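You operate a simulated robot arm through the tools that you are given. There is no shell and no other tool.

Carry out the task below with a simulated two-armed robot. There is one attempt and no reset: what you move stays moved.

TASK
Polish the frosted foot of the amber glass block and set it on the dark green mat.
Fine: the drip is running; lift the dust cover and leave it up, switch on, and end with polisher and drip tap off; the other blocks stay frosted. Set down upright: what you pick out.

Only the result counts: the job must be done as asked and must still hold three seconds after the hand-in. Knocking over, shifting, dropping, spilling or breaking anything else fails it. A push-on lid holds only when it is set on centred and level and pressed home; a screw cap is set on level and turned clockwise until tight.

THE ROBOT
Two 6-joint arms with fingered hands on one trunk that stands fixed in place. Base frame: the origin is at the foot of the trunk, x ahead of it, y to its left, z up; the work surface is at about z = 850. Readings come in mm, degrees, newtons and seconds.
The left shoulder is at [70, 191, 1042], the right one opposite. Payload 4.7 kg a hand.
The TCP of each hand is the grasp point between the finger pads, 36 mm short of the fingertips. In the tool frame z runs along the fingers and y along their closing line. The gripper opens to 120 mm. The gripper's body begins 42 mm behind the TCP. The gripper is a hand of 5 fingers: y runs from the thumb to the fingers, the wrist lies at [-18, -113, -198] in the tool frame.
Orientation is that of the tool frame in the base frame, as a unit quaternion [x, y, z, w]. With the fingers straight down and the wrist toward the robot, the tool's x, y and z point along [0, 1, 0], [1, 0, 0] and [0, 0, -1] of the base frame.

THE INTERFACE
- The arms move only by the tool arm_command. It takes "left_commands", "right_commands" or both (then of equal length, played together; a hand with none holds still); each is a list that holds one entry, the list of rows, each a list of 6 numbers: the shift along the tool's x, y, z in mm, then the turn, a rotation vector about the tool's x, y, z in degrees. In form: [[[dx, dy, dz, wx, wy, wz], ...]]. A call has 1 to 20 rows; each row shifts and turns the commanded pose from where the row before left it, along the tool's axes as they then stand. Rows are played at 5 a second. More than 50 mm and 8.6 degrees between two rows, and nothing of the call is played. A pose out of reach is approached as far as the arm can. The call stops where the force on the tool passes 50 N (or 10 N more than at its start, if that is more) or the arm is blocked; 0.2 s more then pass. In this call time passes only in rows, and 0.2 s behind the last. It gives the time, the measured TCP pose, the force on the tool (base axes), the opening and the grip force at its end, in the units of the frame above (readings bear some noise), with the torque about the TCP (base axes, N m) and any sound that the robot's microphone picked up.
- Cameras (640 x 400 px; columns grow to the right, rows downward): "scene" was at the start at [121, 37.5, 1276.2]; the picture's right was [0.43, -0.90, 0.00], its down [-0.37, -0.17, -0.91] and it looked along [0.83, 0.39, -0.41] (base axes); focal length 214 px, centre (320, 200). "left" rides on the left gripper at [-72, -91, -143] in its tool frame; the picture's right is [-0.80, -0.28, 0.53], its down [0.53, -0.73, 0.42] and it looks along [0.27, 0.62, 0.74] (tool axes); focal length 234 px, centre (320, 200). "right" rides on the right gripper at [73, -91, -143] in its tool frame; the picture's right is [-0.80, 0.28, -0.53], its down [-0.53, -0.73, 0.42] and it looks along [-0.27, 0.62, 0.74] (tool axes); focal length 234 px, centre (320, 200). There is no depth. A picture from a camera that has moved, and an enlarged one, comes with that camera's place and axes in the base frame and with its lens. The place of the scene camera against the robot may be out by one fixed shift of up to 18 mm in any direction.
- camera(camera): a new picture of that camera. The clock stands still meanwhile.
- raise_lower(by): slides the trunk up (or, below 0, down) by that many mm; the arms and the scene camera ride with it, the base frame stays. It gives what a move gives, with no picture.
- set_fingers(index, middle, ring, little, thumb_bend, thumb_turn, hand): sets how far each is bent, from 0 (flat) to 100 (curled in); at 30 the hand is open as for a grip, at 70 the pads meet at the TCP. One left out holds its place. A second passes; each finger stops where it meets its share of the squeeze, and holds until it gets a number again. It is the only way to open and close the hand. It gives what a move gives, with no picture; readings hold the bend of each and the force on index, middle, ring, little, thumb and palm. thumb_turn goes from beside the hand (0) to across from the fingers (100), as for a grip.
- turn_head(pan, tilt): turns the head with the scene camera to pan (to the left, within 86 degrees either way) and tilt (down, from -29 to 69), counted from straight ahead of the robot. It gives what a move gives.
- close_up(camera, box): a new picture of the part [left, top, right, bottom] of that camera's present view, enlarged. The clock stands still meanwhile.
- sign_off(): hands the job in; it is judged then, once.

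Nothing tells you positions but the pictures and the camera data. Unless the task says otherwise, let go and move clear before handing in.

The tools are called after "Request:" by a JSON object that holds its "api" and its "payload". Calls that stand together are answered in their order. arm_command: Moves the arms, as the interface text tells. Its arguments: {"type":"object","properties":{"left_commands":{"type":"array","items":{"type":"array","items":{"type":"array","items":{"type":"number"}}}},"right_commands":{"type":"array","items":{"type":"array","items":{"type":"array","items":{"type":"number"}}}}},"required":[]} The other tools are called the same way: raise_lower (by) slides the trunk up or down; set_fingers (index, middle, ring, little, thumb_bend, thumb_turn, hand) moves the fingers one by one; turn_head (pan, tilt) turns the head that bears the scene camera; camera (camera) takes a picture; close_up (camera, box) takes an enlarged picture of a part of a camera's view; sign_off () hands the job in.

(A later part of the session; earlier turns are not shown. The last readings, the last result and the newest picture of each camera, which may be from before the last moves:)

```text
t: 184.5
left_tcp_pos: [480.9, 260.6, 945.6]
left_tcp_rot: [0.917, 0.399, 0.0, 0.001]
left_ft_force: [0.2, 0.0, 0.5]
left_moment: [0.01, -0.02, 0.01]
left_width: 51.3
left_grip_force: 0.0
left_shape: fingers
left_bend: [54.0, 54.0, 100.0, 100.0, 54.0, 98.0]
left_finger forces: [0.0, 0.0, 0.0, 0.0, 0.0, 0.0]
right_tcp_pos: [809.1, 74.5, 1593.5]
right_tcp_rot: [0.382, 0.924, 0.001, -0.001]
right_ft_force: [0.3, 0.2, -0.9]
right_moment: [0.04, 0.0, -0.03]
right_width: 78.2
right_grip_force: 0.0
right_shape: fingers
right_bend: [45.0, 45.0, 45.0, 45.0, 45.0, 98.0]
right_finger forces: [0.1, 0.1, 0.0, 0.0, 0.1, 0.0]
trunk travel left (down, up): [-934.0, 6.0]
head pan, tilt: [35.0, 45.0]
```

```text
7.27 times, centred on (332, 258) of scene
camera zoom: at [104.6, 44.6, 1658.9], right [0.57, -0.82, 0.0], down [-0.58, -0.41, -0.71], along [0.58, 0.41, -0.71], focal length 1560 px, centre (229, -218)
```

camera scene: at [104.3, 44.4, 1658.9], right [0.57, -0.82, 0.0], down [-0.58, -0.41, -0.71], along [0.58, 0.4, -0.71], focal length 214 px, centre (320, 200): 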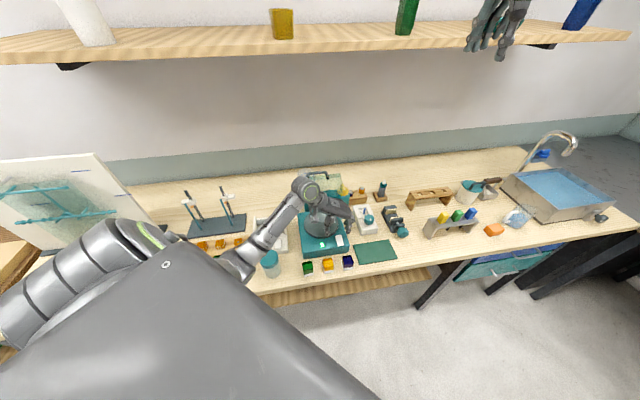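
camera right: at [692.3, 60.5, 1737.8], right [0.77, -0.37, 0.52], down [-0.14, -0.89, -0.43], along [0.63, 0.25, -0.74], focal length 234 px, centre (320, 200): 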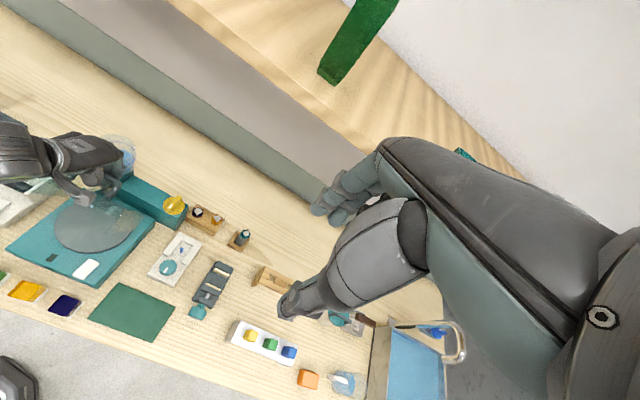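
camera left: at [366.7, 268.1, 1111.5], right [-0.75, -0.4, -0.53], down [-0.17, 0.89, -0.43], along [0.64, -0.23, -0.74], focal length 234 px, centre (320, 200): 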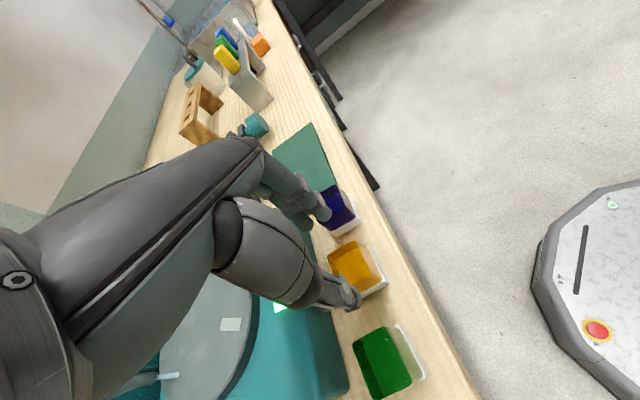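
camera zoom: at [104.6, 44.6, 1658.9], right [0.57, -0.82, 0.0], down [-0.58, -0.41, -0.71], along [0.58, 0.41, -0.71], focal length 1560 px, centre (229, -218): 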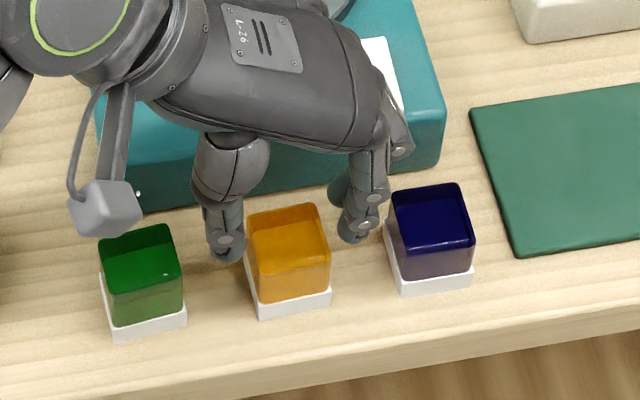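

Index and middle remain, but the index leans close to the blue block. I'll bring those two fingers slightly inward and descend only until the fingertips hold the block's upper half.

Request:
{"api": "set_fingers", "payload": {"hand": "left", "index": 56, "middle": 56}}

Request:
{"api": "arm_command", "payload": {"left_commands": [[[0, -2, 8, 0, 0, 0], [0, 0, 8, 0, 0, 0]]]}}

Request:
{"api": "close_up", "payload": {"camera": "left", "box": [270, 160, 420, 310]}}

Request:
{"api": "close_up", "payload": {"camera": "scene", "box": [310, 240, 360, 285]}}

```text
t: 185.5
left_tcp_pos: [480.1, 262.4, 947.1]
left_tcp_rot: [0.917, 0.4, 0.0, 0.001]
left_ft_force: [-0.4, 0.6, 0.4]
left_moment: [0.0, 0.0, -0.05]
left_width: 48.8
left_grip_force: 0.0
left_shape: fingers
left_bend: [56.0, 56.0, 100.0, 100.0, 54.0, 98.0]
left_finger forces: [0.0, 0.0, 0.0, 0.0, 0.0, 0.0]
right_tcp_pos: [807.5, 72.7, 1594.1]
right_tcp_rot: [0.382, 0.924, 0.002, -0.001]
right_ft_force: [0.6, 0.4, -0.8]
right_moment: [0.05, 0.02, -0.03]
right_width: 78.2
right_grip_force: 0.0
right_shape: fingers
right_bend: [45.0, 45.0, 45.0, 45.0, 45.0, 98.0]
right_finger forces: [0.0, 0.1, 0.0, 0.0, 0.0, 0.0]
trunk travel left (down, up): [-934.0, 6.0]
head pan, tilt: [35.0, 45.0]
```

```text
t: 186.1
left_tcp_pos: [479.2, 262.0, 929.3]
left_tcp_rot: [0.917, 0.4, -0.001, 0.002]
left_ft_force: [0.9, 1.0, 0.0]
left_moment: [0.0, -0.02, 0.01]
left_width: 48.7
left_grip_force: 0.8
left_shape: fingers
left_bend: [56.0, 56.0, 100.0, 100.0, 54.0, 98.0]
left_finger forces: [0.3, 0.1, 0.0, 0.0, 0.0, 0.1]
right_tcp_pos: [808.1, 74.4, 1592.7]
right_tcp_rot: [0.382, 0.924, 0.002, -0.001]
right_ft_force: [-0.4, 0.2, -0.7]
right_moment: [-0.05, -0.01, 0.0]
right_width: 78.2
right_grip_force: 0.0
right_shape: fingers
right_bend: [45.0, 45.0, 45.0, 45.0, 45.0, 98.0]
right_finger forces: [0.0, 0.0, 0.1, 0.0, 0.0, 0.0]
trunk travel left (down, up): [-934.0, 6.0]
head pan, tilt: [35.0, 45.0]
```

```text
2.67 times, centred on (345, 235) of left
camera zoom: at [363.8, 270.9, 1073.7], right [-0.75, -0.4, -0.52], down [-0.17, 0.89, -0.43], along [0.64, -0.23, -0.74], focal length 624 px, centre (253, 107)
```

zoom: 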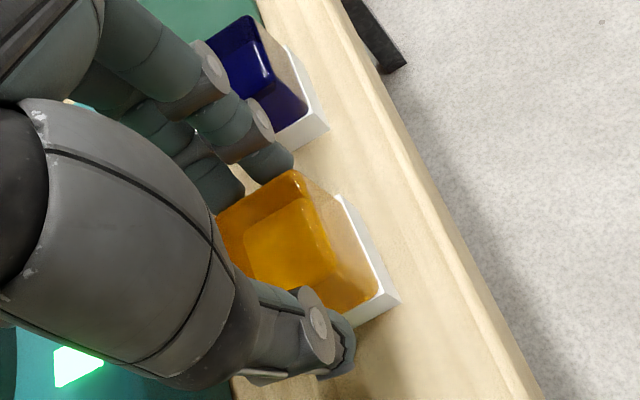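

```text
8.89 times, centred on (335, 262) of scene
camera zoom: at [104.4, 44.3, 1658.9], right [0.57, -0.82, 0.0], down [-0.58, -0.41, -0.71], along [0.58, 0.41, -0.71], focal length 1906 px, centre (187, -356)
```

zoom: 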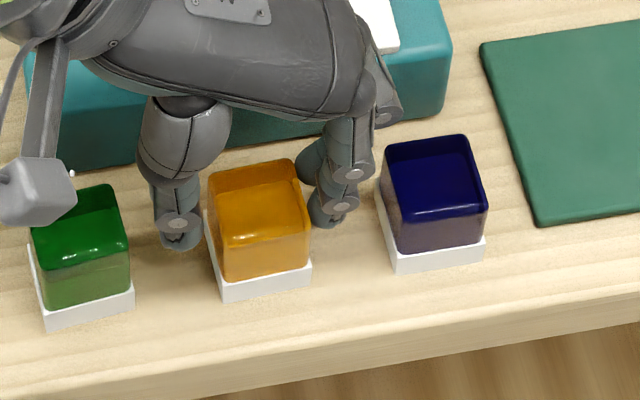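

Clearances look right on both sides. I'll shift 1 mm and descend the last 20 mm in small steps.

Request:
{"api": "arm_command", "payload": {"left_commands": [[[0, 1, 5, 0, 0, 0], [0, 0, 5, 0, 0, 0]]]}}

Request:
{"api": "arm_command", "payload": {"left_commands": [[[0, 0, 5, 0, 0, 0], [0, 0, 5, 0, 0, 0]]]}}

Request:
{"api": "close_up", "payload": {"camera": "scene", "box": [310, 240, 360, 285]}}

Request:
{"api": "close_up", "payload": {"camera": "left", "box": [270, 160, 420, 310]}}

```text
t: 186.7
left_tcp_pos: [480.3, 261.6, 919.8]
left_tcp_rot: [0.917, 0.4, 0.0, 0.002]
left_ft_force: [0.7, 0.0, -0.2]
left_moment: [-0.02, -0.01, -0.02]
left_width: 48.6
left_grip_force: 0.0
left_shape: fingers
left_bend: [56.0, 56.0, 100.0, 100.0, 54.0, 98.0]
left_finger forces: [0.0, 0.0, 0.0, 0.0, 0.0, 0.1]
right_tcp_pos: [808.3, 73.7, 1594.9]
right_tcp_rot: [0.382, 0.924, 0.001, -0.001]
right_ft_force: [0.1, 0.6, 0.5]
right_moment: [0.01, 0.04, -0.02]
right_width: 78.3
right_grip_force: 0.0
right_shape: fingers
right_bend: [45.0, 45.0, 45.0, 45.0, 45.0, 98.0]
right_finger forces: [0.0, 0.0, 0.0, 0.0, 0.1, 0.0]
trunk travel left (down, up): [-934.0, 6.0]
head pan, tilt: [35.0, 45.0]
```

```text
t: 187.3
left_tcp_pos: [478.7, 261.1, 909.6]
left_tcp_rot: [0.917, 0.399, -0.001, 0.001]
left_ft_force: [-0.1, 0.0, 0.6]
left_moment: [0.01, 0.01, 0.01]
left_width: 48.4
left_grip_force: 0.1
left_shape: fingers
left_bend: [56.0, 56.0, 100.0, 100.0, 54.0, 98.0]
left_finger forces: [0.0, 0.0, 0.0, 0.1, 0.0, 0.1]
right_tcp_pos: [807.9, 74.4, 1592.8]
right_tcp_rot: [0.382, 0.924, 0.002, -0.001]
right_ft_force: [0.2, 0.9, -0.4]
right_moment: [-0.02, 0.01, 0.0]
right_width: 78.3
right_grip_force: 0.0
right_shape: fingers
right_bend: [45.0, 45.0, 45.0, 45.0, 45.0, 98.0]
right_finger forces: [0.0, 0.0, 0.0, 0.0, 0.0, 0.0]
trunk travel left (down, up): [-934.0, 6.0]
head pan, tilt: [35.0, 45.0]
```

```text
8.89 times, centred on (335, 262) of scene
camera zoom: at [104.3, 44.4, 1658.9], right [0.57, -0.82, 0.0], down [-0.58, -0.41, -0.71], along [0.58, 0.41, -0.71], focal length 1906 px, centre (187, -356)
```

zoom: 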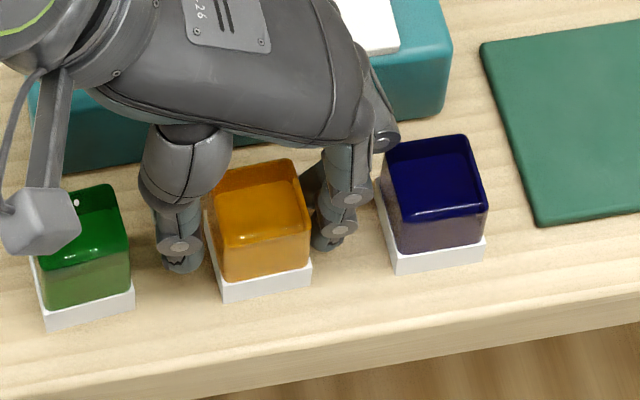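

```text
2.67 times, centred on (345, 235) of left
camera zoom: at [363.8, 270.3, 1054.1], right [-0.75, -0.4, -0.52], down [-0.17, 0.89, -0.43], along [0.64, -0.23, -0.74], focal length 624 px, centre (253, 107)
```

zoom: 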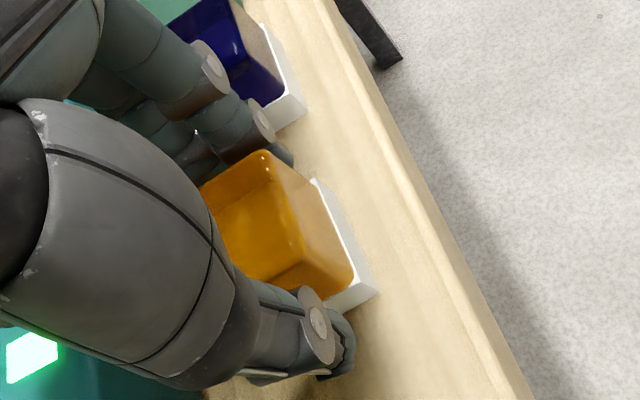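

Now I'll close index, middle and thumb on the amber block.

Request:
{"api": "set_fingers", "payload": {"hand": "left", "index": 61, "middle": 61, "thumb_bend": 61}}

Request:
{"api": "close_up", "payload": {"camera": "scene", "box": [310, 240, 360, 285]}}

Request:
{"api": "close_up", "payload": {"camera": "left", "box": [270, 160, 420, 310]}}

```text
t: 188.3
left_tcp_pos: [478.5, 262.2, 910.2]
left_tcp_rot: [0.917, 0.4, -0.001, 0.0]
left_ft_force: [-0.1, 0.2, -0.1]
left_moment: [0.0, -0.02, -0.02]
left_width: 39.7
left_grip_force: 3.4
left_shape: fingers
left_bend: [59.0, 60.0, 100.0, 100.0, 57.0, 97.0]
left_finger forces: [2.1, 1.6, 0.0, 0.1, 3.7, 0.0]
right_tcp_pos: [807.7, 74.1, 1593.3]
right_tcp_rot: [0.383, 0.924, 0.002, -0.001]
right_ft_force: [-0.4, 0.2, 0.1]
right_moment: [0.0, 0.02, 0.01]
right_width: 77.9
right_grip_force: 0.1
right_shape: fingers
right_bend: [45.0, 45.0, 45.0, 45.0, 45.0, 98.0]
right_finger forces: [0.1, 0.1, 0.0, 0.1, 0.0, 0.0]
trunk travel left (down, up): [-934.0, 6.0]
head pan, tilt: [35.0, 45.0]
```

```text
8.89 times, centred on (335, 262) of scene
camera zoom: at [104.4, 44.5, 1658.9], right [0.57, -0.82, 0.0], down [-0.58, -0.41, -0.71], along [0.58, 0.41, -0.71], focal length 1906 px, centre (187, -356)
```

zoom: 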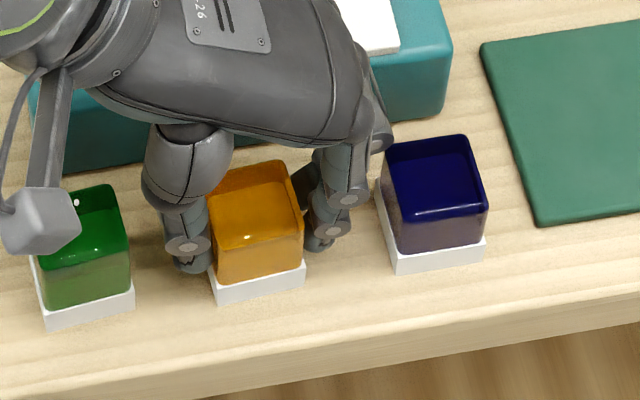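

```text
2.67 times, centred on (345, 235) of left
camera zoom: at [364.0, 270.4, 1054.1], right [-0.75, -0.4, -0.52], down [-0.17, 0.89, -0.43], along [0.64, -0.23, -0.74], focal length 624 px, centre (253, 107)
```

zoom: 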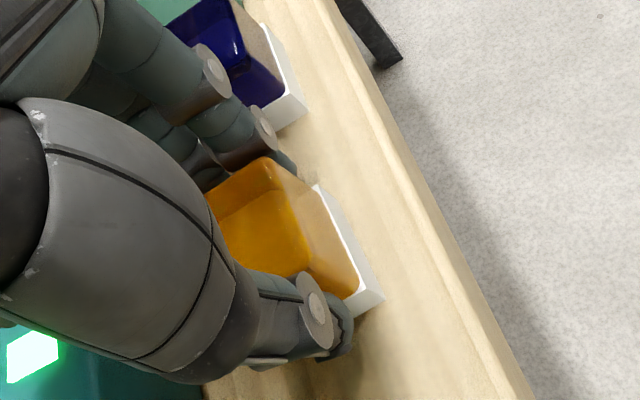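

Contact on all three with the block centred. I'll firm up the grip before lifting.

Request:
{"api": "set_fingers", "payload": {"hand": "left", "index": 66, "middle": 66, "thumb_bend": 66}}

Request:
{"api": "arm_command", "payload": {"left_commands": [[[0, 0, -5, 0, 0, 0], [0, 0, -8, 0, 0, 0]]]}}

Request:
{"api": "close_up", "payload": {"camera": "scene", "box": [310, 240, 360, 285]}}

Request:
{"api": "close_up", "payload": {"camera": "left", "box": [270, 160, 420, 310]}}

```text
t: 189.3
left_tcp_pos: [479.0, 261.0, 909.9]
left_tcp_rot: [0.917, 0.4, 0.0, 0.001]
left_ft_force: [0.7, 0.9, 0.0]
left_moment: [-0.01, -0.01, -0.03]
left_width: 38.2
left_grip_force: 9.8
left_shape: fingers
left_bend: [60.0, 62.0, 100.0, 100.0, 58.0, 97.0]
left_finger forces: [5.6, 4.4, 0.0, 0.1, 9.7, 0.0]
right_tcp_pos: [808.0, 73.6, 1593.7]
right_tcp_rot: [0.381, 0.924, 0.002, -0.001]
right_ft_force: [-0.2, 0.2, 0.2]
right_moment: [0.0, 0.01, -0.02]
right_width: 78.0
right_grip_force: 0.1
right_shape: fingers
right_bend: [45.0, 45.0, 45.0, 45.0, 45.0, 98.0]
right_finger forces: [0.0, 0.1, 0.0, 0.0, 0.0, 0.0]
trunk travel left (down, up): [-934.0, 6.0]
head pan, tilt: [35.0, 45.0]
```

```text
t: 189.9
left_tcp_pos: [478.9, 262.2, 923.0]
left_tcp_rot: [0.917, 0.399, 0.0, 0.0]
left_ft_force: [0.2, 0.5, -2.2]
left_moment: [-0.03, 0.01, -0.02]
left_width: 38.4
left_grip_force: 9.4
left_shape: fingers
left_bend: [60.0, 62.0, 100.0, 100.0, 58.0, 97.0]
left_finger forces: [5.7, 4.0, 0.0, 0.1, 9.7, 0.0]
right_tcp_pos: [808.3, 74.0, 1592.5]
right_tcp_rot: [0.382, 0.924, 0.002, -0.001]
right_ft_force: [0.3, -0.1, -0.4]
right_moment: [-0.01, 0.0, 0.0]
right_width: 78.3
right_grip_force: 0.1
right_shape: fingers
right_bend: [45.0, 45.0, 45.0, 45.0, 45.0, 98.0]
right_finger forces: [0.0, 0.0, 0.0, 0.0, 0.0, 0.1]
trunk travel left (down, up): [-934.0, 6.0]
head pan, tilt: [35.0, 45.0]
```

```text
8.89 times, centred on (335, 262) of scene
camera zoom: at [104.5, 44.5, 1658.9], right [0.57, -0.82, 0.0], down [-0.58, -0.41, -0.71], along [0.58, 0.41, -0.71], focal length 1906 px, centre (187, -356)
```

zoom: 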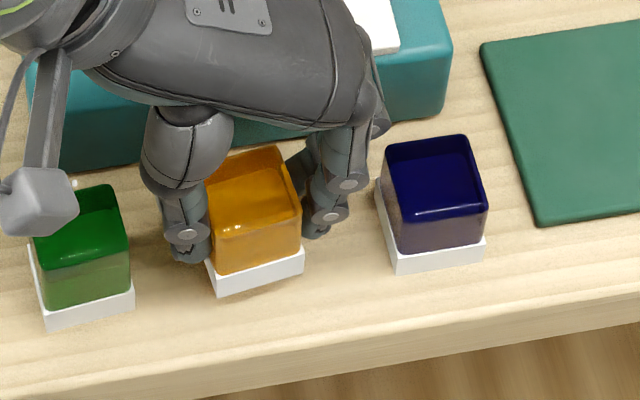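

```text
2.67 times, centred on (345, 235) of left
camera zoom: at [363.8, 270.4, 1067.5], right [-0.75, -0.4, -0.52], down [-0.17, 0.89, -0.43], along [0.64, -0.23, -0.74], focal length 624 px, centre (253, 107)
```

zoom: 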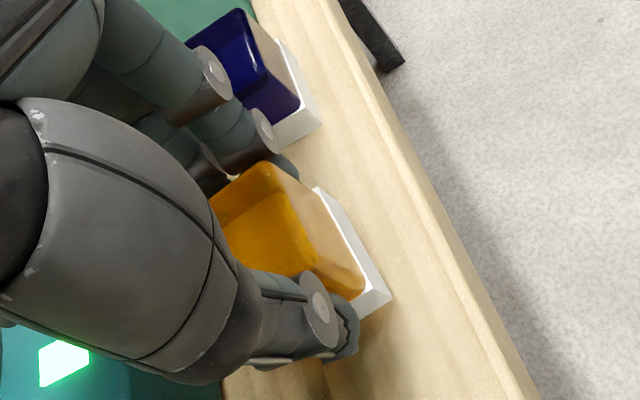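

The block is lifted, weighing about 1.7 N. I'll check whether it hangs level in the grip.

Request:
{"api": "close_up", "payload": {"camera": "scene", "box": [320, 244, 346, 270]}}

Request:
{"api": "close_up", "payload": {"camera": "left", "box": [320, 200, 400, 280]}}

```text
15.38 times, centred on (333, 257) of scene
camera zoom: at [104.5, 44.5, 1658.9], right [0.57, -0.82, 0.0], down [-0.58, -0.41, -0.71], along [0.58, 0.41, -0.71], focal length 3300 px, centre (120, -677)
```

zoom: 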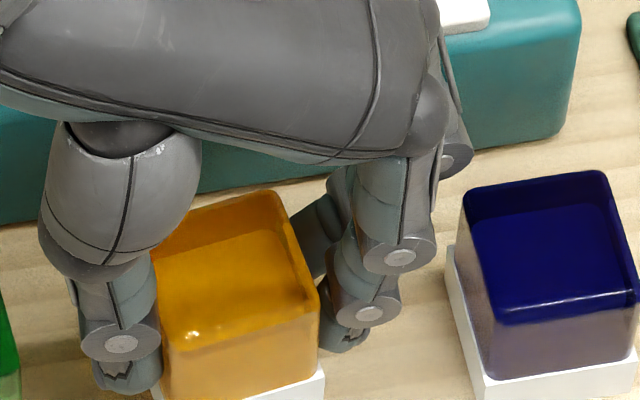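

```text
5.00 times, centred on (360, 240) of left
camera zoom: at [363.8, 270.4, 1067.5], right [-0.75, -0.4, -0.52], down [-0.17, 0.89, -0.43], along [0.64, -0.23, -0.74], focal length 1171 px, centre (120, 0)
```

zoom: 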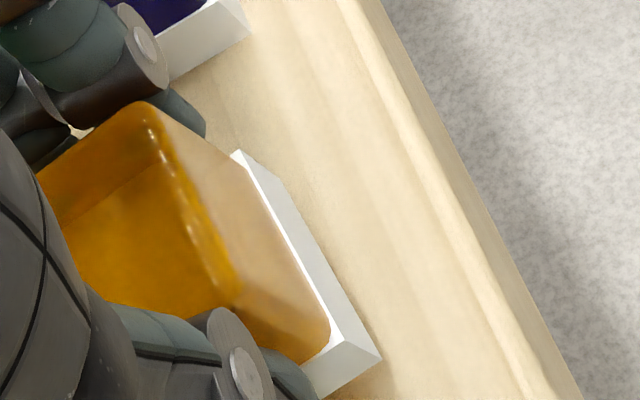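

It is level enough; only turned a little in the grip, which doesn't matter. I'll carry it up over the polisher's front edge toward the disc's front half.

Request:
{"api": "arm_command", "payload": {"left_commands": [[[0, 0, -14, 0, 0, 0], [0, 0, -14, 0, 0, 0], [0, 0, -14, 0, 0, 0], [11, 0, -7, 0, 0, 0], [11, 0, -7, 0, 0, 0], [11, 0, -7, 0, 0, 0], [12, 0, -6, 0, 0, 0], [12, 0, -6, 0, 0, 0], [12, 0, -6, 0, 0, 0]]]}}

Request:
{"api": "close_up", "payload": {"camera": "scene", "box": [290, 200, 370, 280]}}

Request:
{"api": "camera", "payload": {"camera": "left"}}

```text
t: 191.9
left_tcp_pos: [525.0, 314.6, 1004.3]
left_tcp_rot: [0.917, 0.399, -0.001, 0.001]
left_ft_force: [0.0, -0.3, -2.2]
left_moment: [-0.01, -0.03, -0.02]
left_width: 38.1
left_grip_force: 9.5
left_shape: fingers
left_bend: [60.0, 62.0, 100.0, 100.0, 58.0, 96.0]
left_finger forces: [5.7, 3.9, 0.0, 0.0, 9.6, 0.1]
right_tcp_pos: [809.3, 74.0, 1593.7]
right_tcp_rot: [0.382, 0.924, 0.001, -0.001]
right_ft_force: [-0.1, -0.8, 0.4]
right_moment: [-0.01, 0.02, 0.0]
right_width: 78.2
right_grip_force: 0.1
right_shape: fingers
right_bend: [45.0, 45.0, 45.0, 45.0, 45.0, 98.0]
right_finger forces: [0.0, 0.1, 0.1, 0.0, 0.0, 0.0]
trunk travel left (down, up): [-934.0, 6.0]
head pan, tilt: [35.0, 45.0]
```

```text
5.00 times, centred on (330, 240) of scene
camera zoom: at [104.9, 44.9, 1658.8], right [0.57, -0.82, 0.0], down [-0.58, -0.41, -0.71], along [0.58, 0.41, -0.71], focal length 1072 px, centre (270, 0)
```

zoom: 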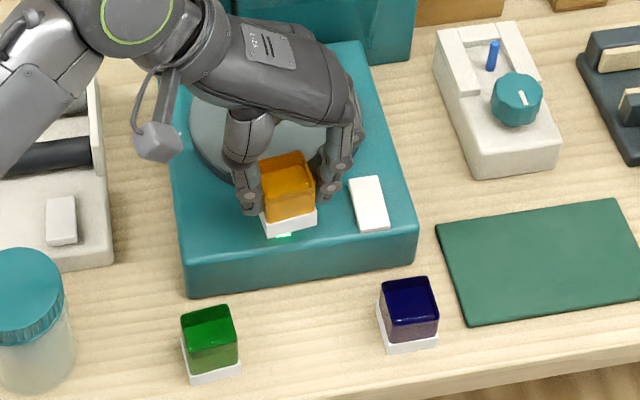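

```text
taken
camera left: at [410.6, 322.3, 1147.8], right [-0.75, -0.4, -0.52], down [-0.18, 0.89, -0.43], along [0.63, -0.23, -0.74], focal length 234 px, centre (320, 200)
```

left: 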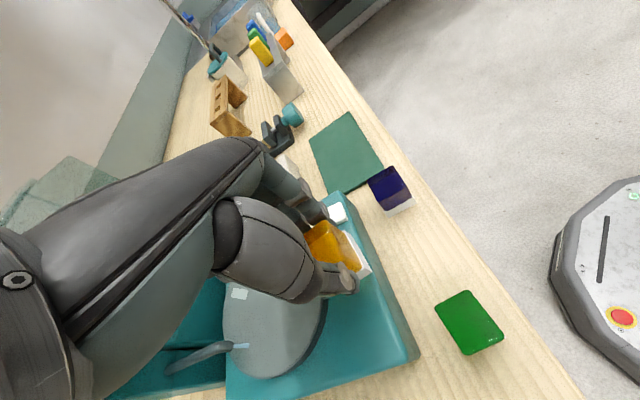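

The block is clear over the front edge. I'll move it over the disc's front half, keeping height.

Request:
{"api": "arm_command", "payload": {"left_commands": [[[14.4, 2.3, 0, 0, 0, 0], [14.4, 2.3, 0, 0, 0, 0], [14.4, 2.3, 0, 0, 0, 0], [14.4, 2.3, 0, 0, 0, 0]]]}}

Request:
{"api": "close_up", "payload": {"camera": "scene", "box": [290, 190, 370, 270]}}

Request:
{"api": "close_up", "payload": {"camera": "left", "box": [180, 180, 420, 400]}}

```text
t: 192.9
left_tcp_pos: [572.3, 348.8, 1004.2]
left_tcp_rot: [0.917, 0.4, -0.001, 0.0]
left_ft_force: [0.1, 0.5, -2.0]
left_moment: [-0.01, 0.0, -0.01]
left_width: 38.6
left_grip_force: 9.3
left_shape: fingers
left_bend: [60.0, 62.0, 100.0, 100.0, 58.0, 96.0]
left_finger forces: [5.7, 4.0, 0.0, 0.1, 9.6, 0.1]
right_tcp_pos: [809.7, 75.2, 1592.6]
right_tcp_rot: [0.382, 0.924, 0.001, -0.002]
right_ft_force: [0.2, -1.0, -0.1]
right_moment: [0.0, -0.02, 0.0]
right_width: 78.0
right_grip_force: 0.0
right_shape: fingers
right_bend: [45.0, 45.0, 45.0, 45.0, 45.0, 98.0]
right_finger forces: [0.0, 0.0, 0.0, 0.0, 0.0, 0.0]
trunk travel left (down, up): [-934.0, 6.0]
head pan, tilt: [35.0, 45.0]
```

```text
5.00 times, centred on (330, 230) of scene
camera zoom: at [105.3, 44.9, 1658.8], right [0.57, -0.82, 0.0], down [-0.58, -0.41, -0.71], along [0.58, 0.41, -0.71], focal length 1072 px, centre (270, 50)
```

zoom: 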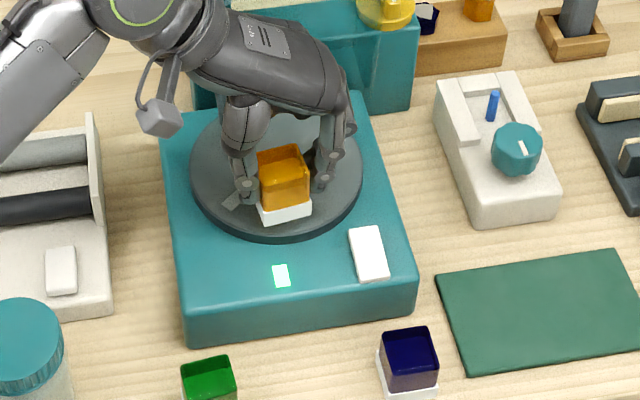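

```text
1.82 times, centred on (300, 290) of left
camera zoom: at [457.2, 357.9, 1147.2], right [-0.75, -0.4, -0.52], down [-0.18, 0.89, -0.43], along [0.64, -0.23, -0.74], focal length 426 px, centre (356, 36)
```

zoom: 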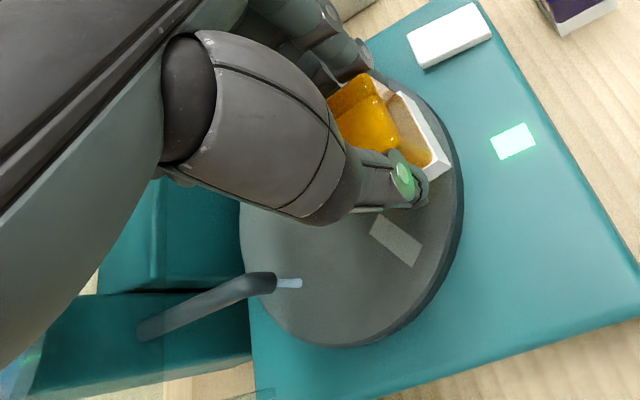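

The disc is spinning and the block is over its front half. I'll lower it until the foot touches, watching the force.

Request:
{"api": "arm_command", "payload": {"left_commands": [[[0, 0, 6, 0, 0, 0], [0, 0, 5, 0, 0, 0], [0, 0, 3, 0, 0, 0]]]}}

Request:
{"api": "arm_command", "payload": {"left_commands": [[[0, 0, 1.5, 0, 0, 0], [0, 0, 1.5, 0, 0, 0]]]}}

Request:
{"api": "close_up", "payload": {"camera": "scene", "box": [300, 200, 360, 260]}}

```text
t: 193.7
left_tcp_pos: [571.7, 350.0, 989.8]
left_tcp_rot: [0.917, 0.399, -0.001, 0.001]
left_ft_force: [0.0, 0.5, -1.4]
left_moment: [0.01, -0.03, -0.02]
left_width: 38.2
left_grip_force: 9.4
left_shape: fingers
left_bend: [60.0, 62.0, 100.0, 100.0, 58.0, 96.0]
left_finger forces: [5.7, 4.0, 0.0, 0.0, 9.6, 0.0]
right_tcp_pos: [809.0, 74.3, 1594.1]
right_tcp_rot: [0.381, 0.925, 0.001, -0.001]
right_ft_force: [0.4, 0.4, 0.1]
right_moment: [-0.03, 0.04, 0.0]
right_width: 78.2
right_grip_force: 0.0
right_shape: fingers
right_bend: [45.0, 45.0, 45.0, 45.0, 45.0, 98.0]
right_finger forces: [0.0, 0.1, 0.0, 0.0, 0.1, 0.1]
trunk travel left (down, up): [-934.0, 6.0]
head pan, tilt: [35.0, 45.0]
```

```text
t: 194.3
left_tcp_pos: [571.5, 348.5, 987.1]
left_tcp_rot: [0.916, 0.4, -0.001, 0.001]
left_ft_force: [0.4, 0.4, -2.8]
left_moment: [-0.03, 0.01, 0.0]
left_width: 38.6
left_grip_force: 9.5
left_shape: fingers
left_bend: [60.0, 62.0, 100.0, 100.0, 58.0, 96.0]
left_finger forces: [5.8, 4.0, 0.0, 0.0, 9.7, 0.0]
right_tcp_pos: [807.9, 73.3, 1592.9]
right_tcp_rot: [0.381, 0.925, 0.002, -0.001]
right_ft_force: [-0.3, -0.1, 0.4]
right_moment: [0.02, 0.0, 0.04]
right_width: 78.2
right_grip_force: 0.1
right_shape: fingers
right_bend: [45.0, 45.0, 45.0, 45.0, 45.0, 98.0]
right_finger forces: [0.0, 0.0, 0.0, 0.1, 0.1, 0.1]
trunk travel left (down, up): [-934.0, 6.0]
head pan, tilt: [35.0, 45.0]
```

```text
6.67 times, centred on (330, 230) of scene
camera zoom: at [104.8, 44.7, 1658.9], right [0.57, -0.82, 0.0], down [-0.58, -0.41, -0.71], along [0.58, 0.41, -0.71], focal length 1430 px, centre (253, 0)
```

zoom: 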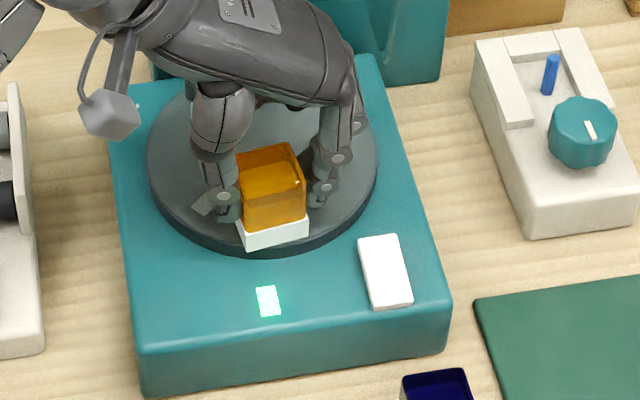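

Not touching yet, and the foot is near the disc's front rim. I'll shift 8 mm inward and keep lowering in 1 mm steps.

Request:
{"api": "arm_command", "payload": {"left_commands": [[[4, 0, 0, 0, 0, 0], [4, 0, 0, 0, 0, 0], [0, 0, 1, 0, 0, 0], [0, 0, 1, 0, 0, 0]]]}}

Request:
{"api": "arm_command", "payload": {"left_commands": [[[0, 0, 1, 0, 0, 0], [0, 0, 1, 0, 0, 0]]]}}

```text
t: 195.3
left_tcp_pos: [578.4, 355.5, 984.9]
left_tcp_rot: [0.917, 0.399, -0.001, 0.002]
left_ft_force: [0.3, -0.2, -2.5]
left_moment: [0.0, 0.0, -0.02]
left_width: 38.0
left_grip_force: 9.5
left_shape: fingers
left_bend: [60.0, 62.0, 100.0, 100.0, 58.0, 96.0]
left_finger forces: [5.7, 4.0, 0.0, 0.1, 9.5, 0.0]
right_tcp_pos: [808.2, 73.3, 1593.3]
right_tcp_rot: [0.382, 0.924, 0.001, -0.002]
right_ft_force: [0.3, 0.5, -0.4]
right_moment: [0.03, 0.01, 0.02]
right_width: 78.4
right_grip_force: 0.1
right_shape: fingers
right_bend: [45.0, 45.0, 45.0, 45.0, 45.0, 98.0]
right_finger forces: [0.0, 0.1, 0.1, 0.0, 0.0, 0.1]
trunk travel left (down, up): [-934.0, 6.0]
head pan, tilt: [35.0, 45.0]
```

```text
t: 195.9
left_tcp_pos: [577.7, 354.7, 982.2]
left_tcp_rot: [0.917, 0.4, 0.0, 0.001]
left_ft_force: [-0.8, 0.1, -1.2]
left_moment: [0.03, -0.02, -0.02]
left_width: 38.3
left_grip_force: 10.1
left_shape: fingers
left_bend: [60.0, 62.0, 100.0, 100.0, 58.0, 96.0]
left_finger forces: [5.7, 4.0, 0.0, 0.0, 9.7, 0.0]
right_tcp_pos: [807.8, 74.3, 1593.6]
right_tcp_rot: [0.382, 0.924, 0.002, -0.001]
right_ft_force: [0.3, 0.7, 0.8]
right_moment: [0.03, 0.02, 0.02]
right_width: 78.0
right_grip_force: 0.0
right_shape: fingers
right_bend: [45.0, 45.0, 45.0, 45.0, 45.0, 98.0]
right_finger forces: [0.0, 0.0, 0.0, 0.0, 0.0, 0.1]
trunk travel left (down, up): [-934.0, 6.0]
head pan, tilt: [35.0, 45.0]
```

Still free at foot height about 922. Continuing gently.

Request:
{"api": "arm_command", "payload": {"left_commands": [[[0, 0, 1, 0, 0, 0], [0, 0, 1, 0, 0, 0]]]}}

Request:
{"api": "arm_command", "payload": {"left_commands": [[[0, 0, 1, 0, 0, 0], [0, 0, 1, 0, 0, 0]]]}}

Request:
{"api": "close_up", "payload": {"camera": "scene", "box": [300, 200, 360, 260]}}

```text
t: 196.5
left_tcp_pos: [578.5, 354.4, 981.1]
left_tcp_rot: [0.917, 0.399, 0.0, 0.0]
left_ft_force: [0.8, 0.3, 3.3]
left_moment: [0.05, 0.02, -0.01]
left_width: 38.0
left_grip_force: 10.8
left_shape: fingers
left_bend: [60.0, 62.0, 100.0, 100.0, 58.0, 96.0]
left_finger forces: [6.1, 4.4, 0.0, 0.0, 10.0, 0.1]
right_tcp_pos: [807.5, 73.1, 1594.3]
right_tcp_rot: [0.382, 0.924, 0.001, -0.002]
right_ft_force: [0.2, -0.9, 0.1]
right_moment: [0.0, 0.03, 0.01]
right_width: 78.3
right_grip_force: 0.1
right_shape: fingers
right_bend: [45.0, 45.0, 45.0, 45.0, 45.0, 98.0]
right_finger forces: [0.0, 0.0, 0.1, 0.1, 0.0, 0.0]
trunk travel left (down, up): [-934.0, 6.0]
head pan, tilt: [35.0, 45.0]
```

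```text
t: 197.1
left_tcp_pos: [577.3, 354.7, 981.2]
left_tcp_rot: [0.917, 0.4, 0.001, 0.001]
left_ft_force: [3.0, 2.6, 14.6]
left_moment: [0.12, 0.03, 0.02]
left_width: 38.2
left_grip_force: 10.8
left_shape: fingers
left_bend: [60.0, 62.0, 100.0, 100.0, 59.0, 97.0]
left_finger forces: [6.5, 5.2, 0.0, 0.0, 10.9, 0.0]
right_tcp_pos: [806.5, 73.6, 1594.8]
right_tcp_rot: [0.382, 0.924, 0.003, -0.001]
right_ft_force: [0.8, -0.4, 0.2]
right_moment: [-0.02, -0.01, -0.02]
right_width: 78.3
right_grip_force: 0.1
right_shape: fingers
right_bend: [45.0, 45.0, 45.0, 45.0, 45.0, 98.0]
right_finger forces: [0.1, 0.0, 0.0, 0.0, 0.0, 0.0]
trunk travel left (down, up): [-934.0, 6.0]
head pan, tilt: [35.0, 45.0]
```

```text
6.67 times, centred on (330, 230) of scene
camera zoom: at [102.9, 43.7, 1659.2], right [0.57, -0.82, 0.0], down [-0.58, -0.41, -0.71], along [0.58, 0.41, -0.71], focal length 1430 px, centre (253, 0)
```

zoom: 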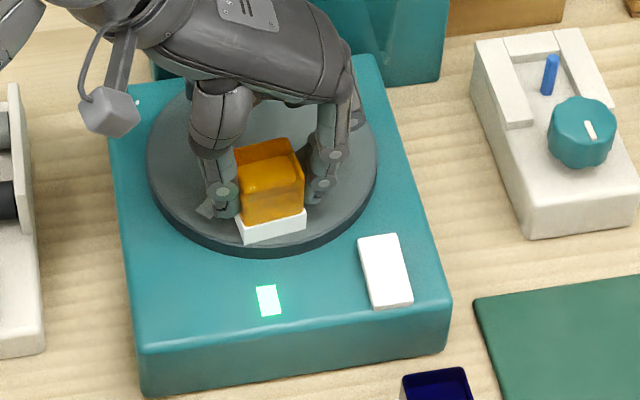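

Contact made, pressing about 15 N. I'll ease to a light pressure and hold while the disc works, then look at the foot.

Request:
{"api": "arm_command", "payload": {"left_commands": [[[0, 0, -1.5, 0, 0, 0], [0, 0, 0, 0, 0, 0], [0, 0, 0, 0, 0, 0], [0, 0, 0, 0, 0, 0], [0, 0, 0, 0, 0, 0], [0, 0, 0, 0, 0, 0], [0, 0, 0, 0, 0, 0], [0, 0, 0, 0, 0, 0], [0, 0, 0, 0, 0, 0], [0, 0, 0, 0, 0, 0]]]}}

Request:
{"api": "close_up", "payload": {"camera": "scene", "box": [310, 210, 350, 250]}}

Request:
{"api": "close_up", "payload": {"camera": "left", "box": [280, 180, 420, 320]}}

```text
t: 199.3
left_tcp_pos: [578.3, 353.8, 980.6]
left_tcp_rot: [0.917, 0.399, 0.001, 0.0]
left_ft_force: [2.3, -0.3, 10.4]
left_moment: [0.01, 0.0, -0.02]
left_width: 38.2
left_grip_force: 11.7
left_shape: fingers
left_bend: [60.0, 62.0, 100.0, 100.0, 59.0, 97.0]
left_finger forces: [6.9, 5.8, 0.1, 0.0, 10.2, 0.0]
right_tcp_pos: [807.2, 72.8, 1594.0]
right_tcp_rot: [0.383, 0.924, 0.003, -0.001]
right_ft_force: [1.0, 0.6, 0.1]
right_moment: [0.03, 0.01, 0.01]
right_width: 78.1
right_grip_force: 0.1
right_shape: fingers
right_bend: [45.0, 45.0, 45.0, 45.0, 45.0, 98.0]
right_finger forces: [0.0, 0.0, 0.0, 0.0, 0.0, 0.0]
trunk travel left (down, up): [-934.0, 6.0]
head pan, tilt: [35.0, 45.0]
```

```text
10.00 times, centred on (330, 230) of scene
camera zoom: at [103.5, 43.6, 1659.0], right [0.57, -0.82, 0.0], down [-0.58, -0.41, -0.71], along [0.58, 0.41, -0.71], focal length 2145 px, centre (220, -100)
```

zoom: 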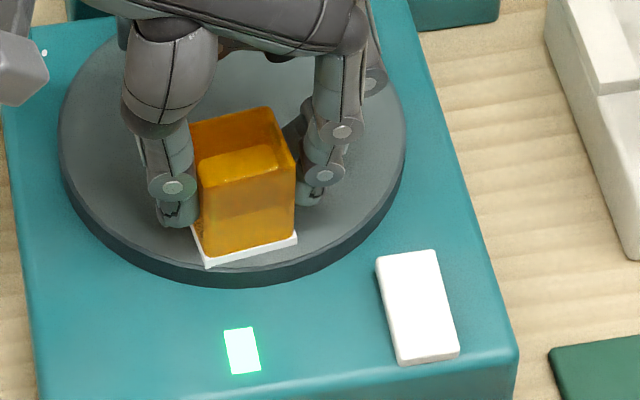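

```text
2.86 times, centred on (350, 250) of left
camera zoom: at [461.6, 362.5, 1124.8], right [-0.75, -0.4, -0.53], down [-0.17, 0.89, -0.43], along [0.64, -0.23, -0.74], focal length 669 px, centre (234, 57)
```

zoom: 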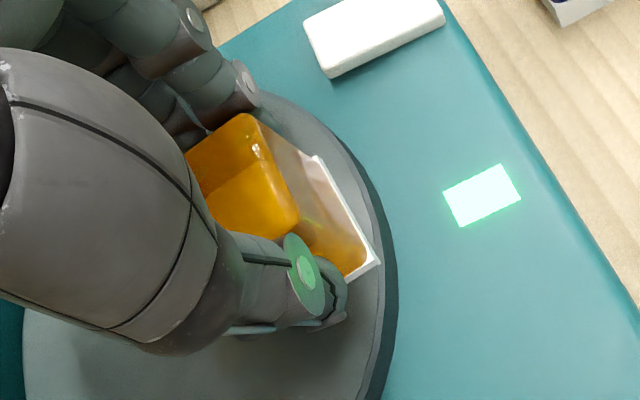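

The frosted band on the foot is shrinking: it's polishing. I'll hold on and check again shortly.

Request:
{"api": "arm_command", "payload": {"left_commands": [[[0, 0, 0, 0, 0, 0], [0, 0, 0, 0, 0, 0], [0, 0, 0, 0, 0, 0], [0, 0, 0, 0, 0, 0], [0, 0, 0, 0, 0, 0]]]}}

Request:
{"api": "close_up", "payload": {"camera": "scene", "box": [310, 210, 350, 250]}}

Request:
{"api": "close_up", "payload": {"camera": "left", "box": [280, 180, 420, 320]}}

```text
t: 200.5
left_tcp_pos: [576.2, 355.2, 980.3]
left_tcp_rot: [0.917, 0.399, -0.001, 0.001]
left_ft_force: [3.2, 0.3, 9.8]
left_moment: [0.04, -0.04, 0.04]
left_width: 38.2
left_grip_force: 11.4
left_shape: fingers
left_bend: [60.0, 62.0, 100.0, 100.0, 59.0, 97.0]
left_finger forces: [6.8, 5.8, 0.1, 0.0, 10.2, 0.0]
right_tcp_pos: [806.2, 74.0, 1595.3]
right_tcp_rot: [0.382, 0.924, 0.002, -0.001]
right_ft_force: [0.1, -0.1, -0.4]
right_moment: [-0.02, 0.03, -0.03]
right_width: 77.9
right_grip_force: 0.1
right_shape: fingers
right_bend: [45.0, 45.0, 45.0, 45.0, 45.0, 98.0]
right_finger forces: [0.0, 0.0, 0.0, 0.0, 0.0, 0.0]
trunk travel left (down, up): [-934.0, 6.0]
head pan, tilt: [35.0, 45.0]
```

```text
10.00 times, centred on (330, 230) of scene
camera zoom: at [103.5, 43.6, 1659.0], right [0.57, -0.82, 0.0], down [-0.58, -0.41, -0.71], along [0.58, 0.41, -0.71], focal length 2145 px, centre (220, -100)
```

zoom: 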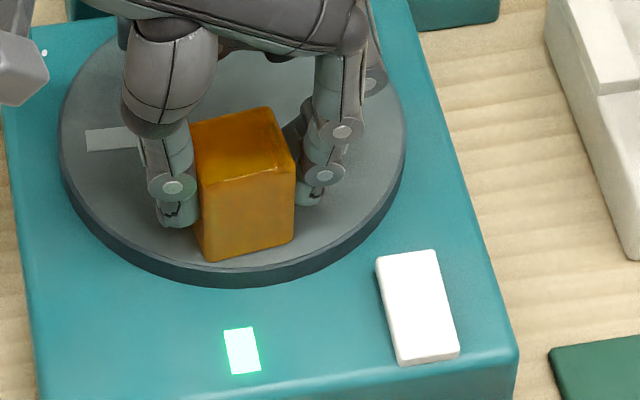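

```text
2.86 times, centred on (350, 250) of left
camera zoom: at [461.6, 362.5, 1124.8], right [-0.75, -0.4, -0.53], down [-0.17, 0.89, -0.43], along [0.64, -0.23, -0.74], focal length 669 px, centre (234, 57)
```

zoom: 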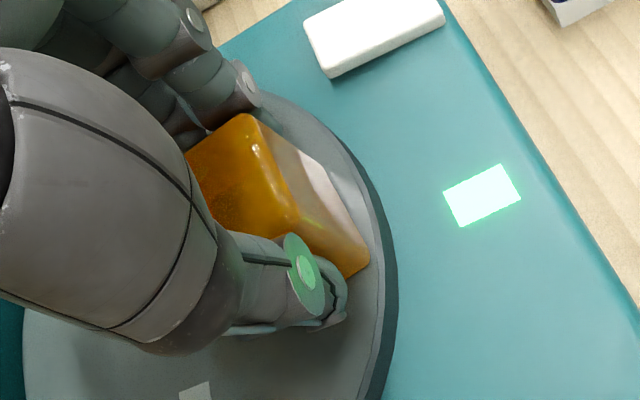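

The foot is now fully clear: polished. I'll lift off straight away and carry the block over to the green mat.

Request:
{"api": "arm_command", "payload": {"left_commands": [[[0, 0, -8, 0, 0, 0], [0, 0, -12, 0, 0, 0], [0, 0, -12, 0, 0, 0], [-14.7, 0.5, 0, 0, 0, 0], [-14.7, 0.5, 0, 0, 0, 0], [-14.7, 0.5, 0, 0, 0, 0], [-14.7, 0.5, 0, 0, 0, 0], [-6.4, 30.2, 0, 0, 0, 0], [-6.4, 30.2, 0, 0, 0, 0], [-6.4, 30.2, 0, 0, 0, 0]]]}}

Request:
{"api": "close_up", "payload": {"camera": "scene", "box": [300, 190, 410, 290]}}

Request:
{"api": "camera", "payload": {"camera": "left"}}

```text
t: 202.7
left_tcp_pos: [593.2, 234.8, 1012.7]
left_tcp_rot: [0.916, 0.401, 0.0, 0.0]
left_ft_force: [0.3, 0.1, -1.8]
left_moment: [0.0, 0.0, -0.02]
left_width: 38.2
left_grip_force: 10.2
left_shape: fingers
left_bend: [60.0, 63.0, 100.0, 100.0, 59.0, 96.0]
left_finger forces: [5.9, 4.0, 0.0, 0.0, 9.8, 0.1]
right_tcp_pos: [808.4, 73.5, 1593.0]
right_tcp_rot: [0.382, 0.924, 0.001, -0.001]
right_ft_force: [0.5, -0.4, -0.2]
right_moment: [0.04, -0.02, -0.01]
right_width: 78.2
right_grip_force: 0.1
right_shape: fingers
right_bend: [45.0, 45.0, 45.0, 45.0, 45.0, 98.0]
right_finger forces: [0.1, 0.0, 0.0, 0.0, 0.1, 0.1]
trunk travel left (down, up): [-934.0, 6.0]
head pan, tilt: [35.0, 45.0]
```

```text
4.00 times, centred on (355, 240) of scene
camera zoom: at [105.1, 43.3, 1658.9], right [0.57, -0.82, 0.0], down [-0.58, -0.41, -0.71], along [0.58, 0.41, -0.71], focal length 858 px, centre (180, 40)
```

zoom: 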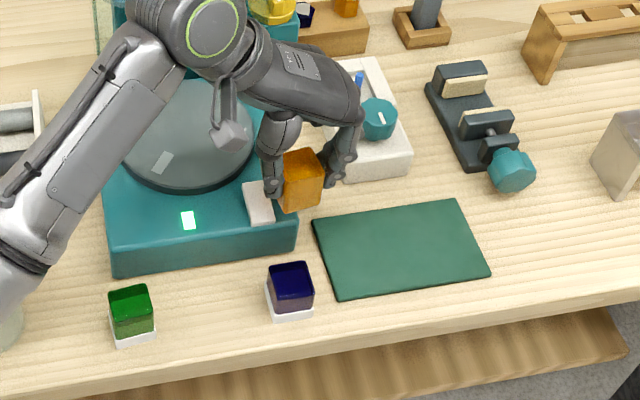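

```text
taken
camera left: at [478.0, 242.0, 1157.0], right [-0.75, -0.4, -0.52], down [-0.18, 0.89, -0.42], along [0.64, -0.23, -0.74], focal length 234 px, centre (320, 200)
```

left: 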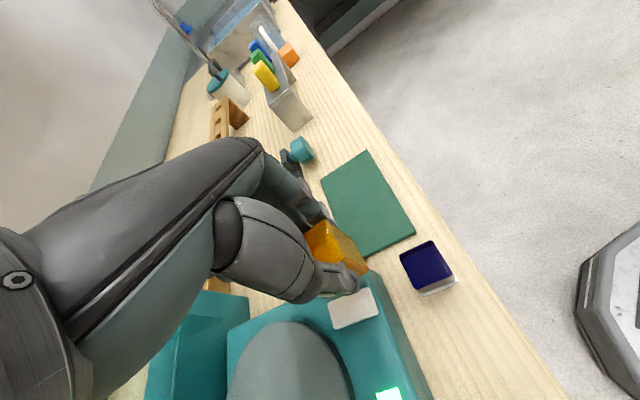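

Next, over the mat's centre, then down.

Request:
{"api": "arm_command", "payload": {"left_commands": [[[-6.8, 29.2, 0, 0, 0, 0], [-6.8, 29.2, 0, 0, 0, 0], [-6.8, 29.2, 0, 0, 0, 0], [-6.8, 29, 0, 0, 0, 0], [0, 0, 25, 0, 0, 0], [0, 0, 25, 0, 0, 0], [0, 0, 20, 0, 0, 0]]]}}

Request:
{"api": "close_up", "payload": {"camera": "scene", "box": [320, 200, 430, 290]}}

Request:
{"api": "camera", "payload": {"camera": "left"}}

```text
t: 204.3
left_tcp_pos: [659.8, 134.8, 942.8]
left_tcp_rot: [0.917, 0.4, -0.001, 0.0]
left_ft_force: [-0.4, -0.2, -3.1]
left_moment: [0.0, 0.01, 0.02]
left_width: 38.2
left_grip_force: 9.5
left_shape: fingers
left_bend: [60.0, 63.0, 100.0, 100.0, 59.0, 96.0]
left_finger forces: [6.0, 4.0, 0.0, 0.1, 9.7, 0.0]
right_tcp_pos: [808.4, 73.0, 1594.1]
right_tcp_rot: [0.382, 0.924, 0.001, -0.002]
right_ft_force: [0.9, 0.1, -0.2]
right_moment: [0.0, 0.0, 0.03]
right_width: 78.0
right_grip_force: 0.2
right_shape: fingers
right_bend: [45.0, 45.0, 45.0, 45.0, 45.0, 98.0]
right_finger forces: [0.1, 0.1, 0.0, 0.0, 0.0, 0.0]
trunk travel left (down, up): [-934.0, 6.0]
head pan, tilt: [35.0, 45.0]
```

```text
4.44 times, centred on (375, 245) of scene
camera zoom: at [105.2, 44.0, 1658.9], right [0.57, -0.82, 0.0], down [-0.58, -0.41, -0.71], along [0.58, 0.41, -0.71], focal length 953 px, centre (76, 0)
```

zoom: 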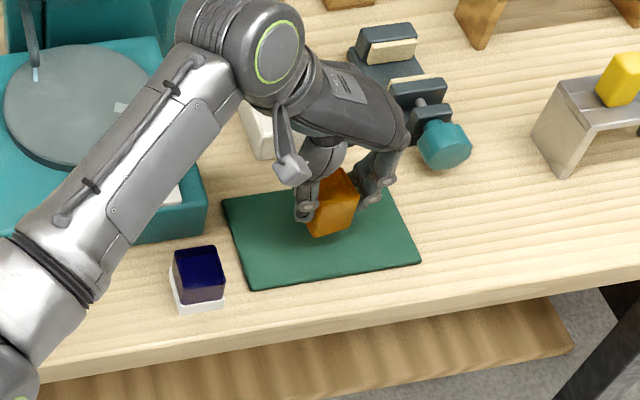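

```text
taken
camera left: at [544.9, 143.2, 1086.6], right [-0.75, -0.4, -0.52], down [-0.18, 0.89, -0.43], along [0.64, -0.23, -0.74], focal length 234 px, centre (320, 200)
```

left: 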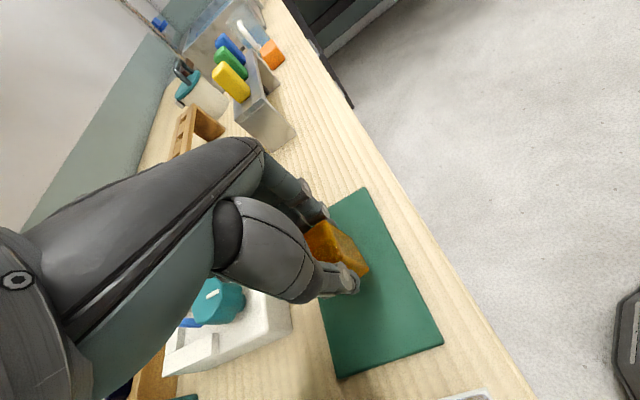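

The block hangs over the mat. I'll check its level before setting down.

Request:
{"api": "close_up", "payload": {"camera": "scene", "box": [380, 234, 406, 258]}}

Request:
{"api": "close_up", "payload": {"camera": "left", "box": [280, 190, 400, 310]}}

```text
16.00 times, centred on (393, 246) of scene
camera zoom: at [105.2, 44.0, 1658.9], right [0.57, -0.82, 0.0], down [-0.58, -0.41, -0.71], along [0.58, 0.41, -0.71], focal length 3432 px, centre (-848, -536)
```

zoom: 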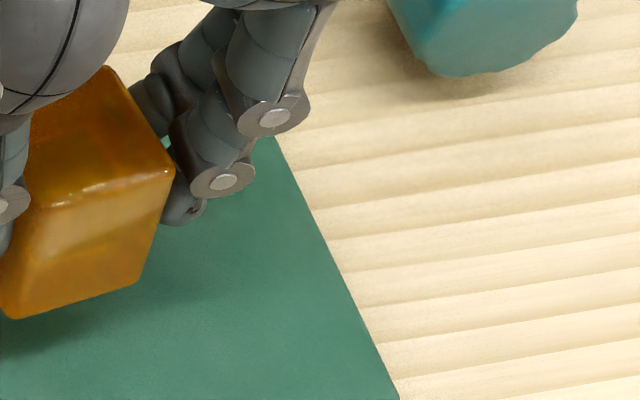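

```text
3.33 times, centred on (340, 250) of left
camera zoom: at [544.9, 143.2, 1086.6], right [-0.75, -0.4, -0.52], down [-0.18, 0.89, -0.43], along [0.64, -0.23, -0.74], focal length 781 px, centre (253, 33)
```

zoom: 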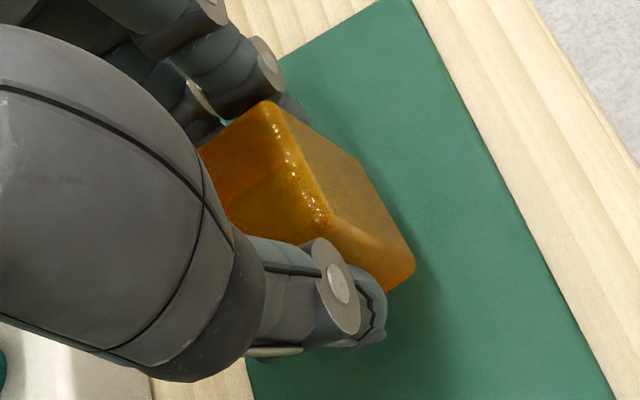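

The block leans about 4° in the grip, so I'll tilt the hand by that to bring the foot level, and check again.

Request:
{"api": "arm_command", "payload": {"left_commands": [[[0, 0, 5, 4, 0, 0]]]}}

Request:
{"api": "close_up", "payload": {"camera": "scene", "box": [374, 234, 404, 262]}}

```text
t: 204.7
left_tcp_pos: [658.4, 135.7, 938.1]
left_tcp_rot: [0.916, 0.4, -0.015, -0.032]
left_ft_force: [-0.4, 0.1, -2.4]
left_moment: [0.01, -0.06, 0.01]
left_width: 38.1
left_grip_force: 9.4
left_shape: fingers
left_bend: [60.0, 63.0, 100.0, 100.0, 59.0, 96.0]
left_finger forces: [5.9, 3.9, 0.0, 0.0, 9.8, 0.0]
right_tcp_pos: [809.5, 72.4, 1593.3]
right_tcp_rot: [0.382, 0.924, 0.001, -0.002]
right_ft_force: [0.4, -0.4, -0.1]
right_moment: [-0.02, 0.05, 0.01]
right_width: 78.0
right_grip_force: 0.1
right_shape: fingers
right_bend: [45.0, 45.0, 45.0, 45.0, 45.0, 98.0]
right_finger forces: [0.0, 0.1, 0.0, 0.0, 0.0, 0.0]
trunk travel left (down, up): [-934.0, 6.0]
head pan, tilt: [35.0, 45.0]
```

```text
14.29 times, centred on (389, 248) of scene
camera zoom: at [105.1, 44.1, 1658.8], right [0.57, -0.82, 0.0], down [-0.58, -0.41, -0.71], along [0.58, 0.41, -0.71], focal length 3064 px, centre (-666, -486)
```

zoom: 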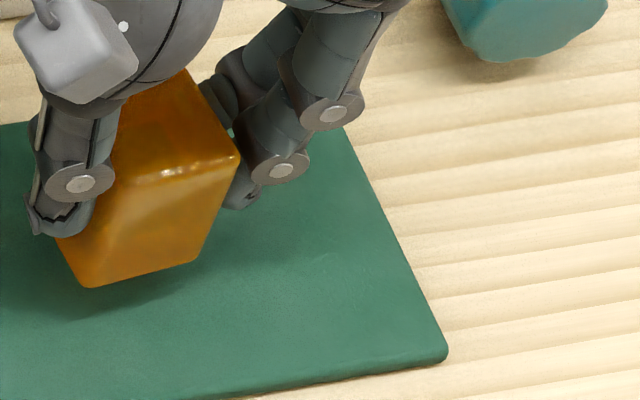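

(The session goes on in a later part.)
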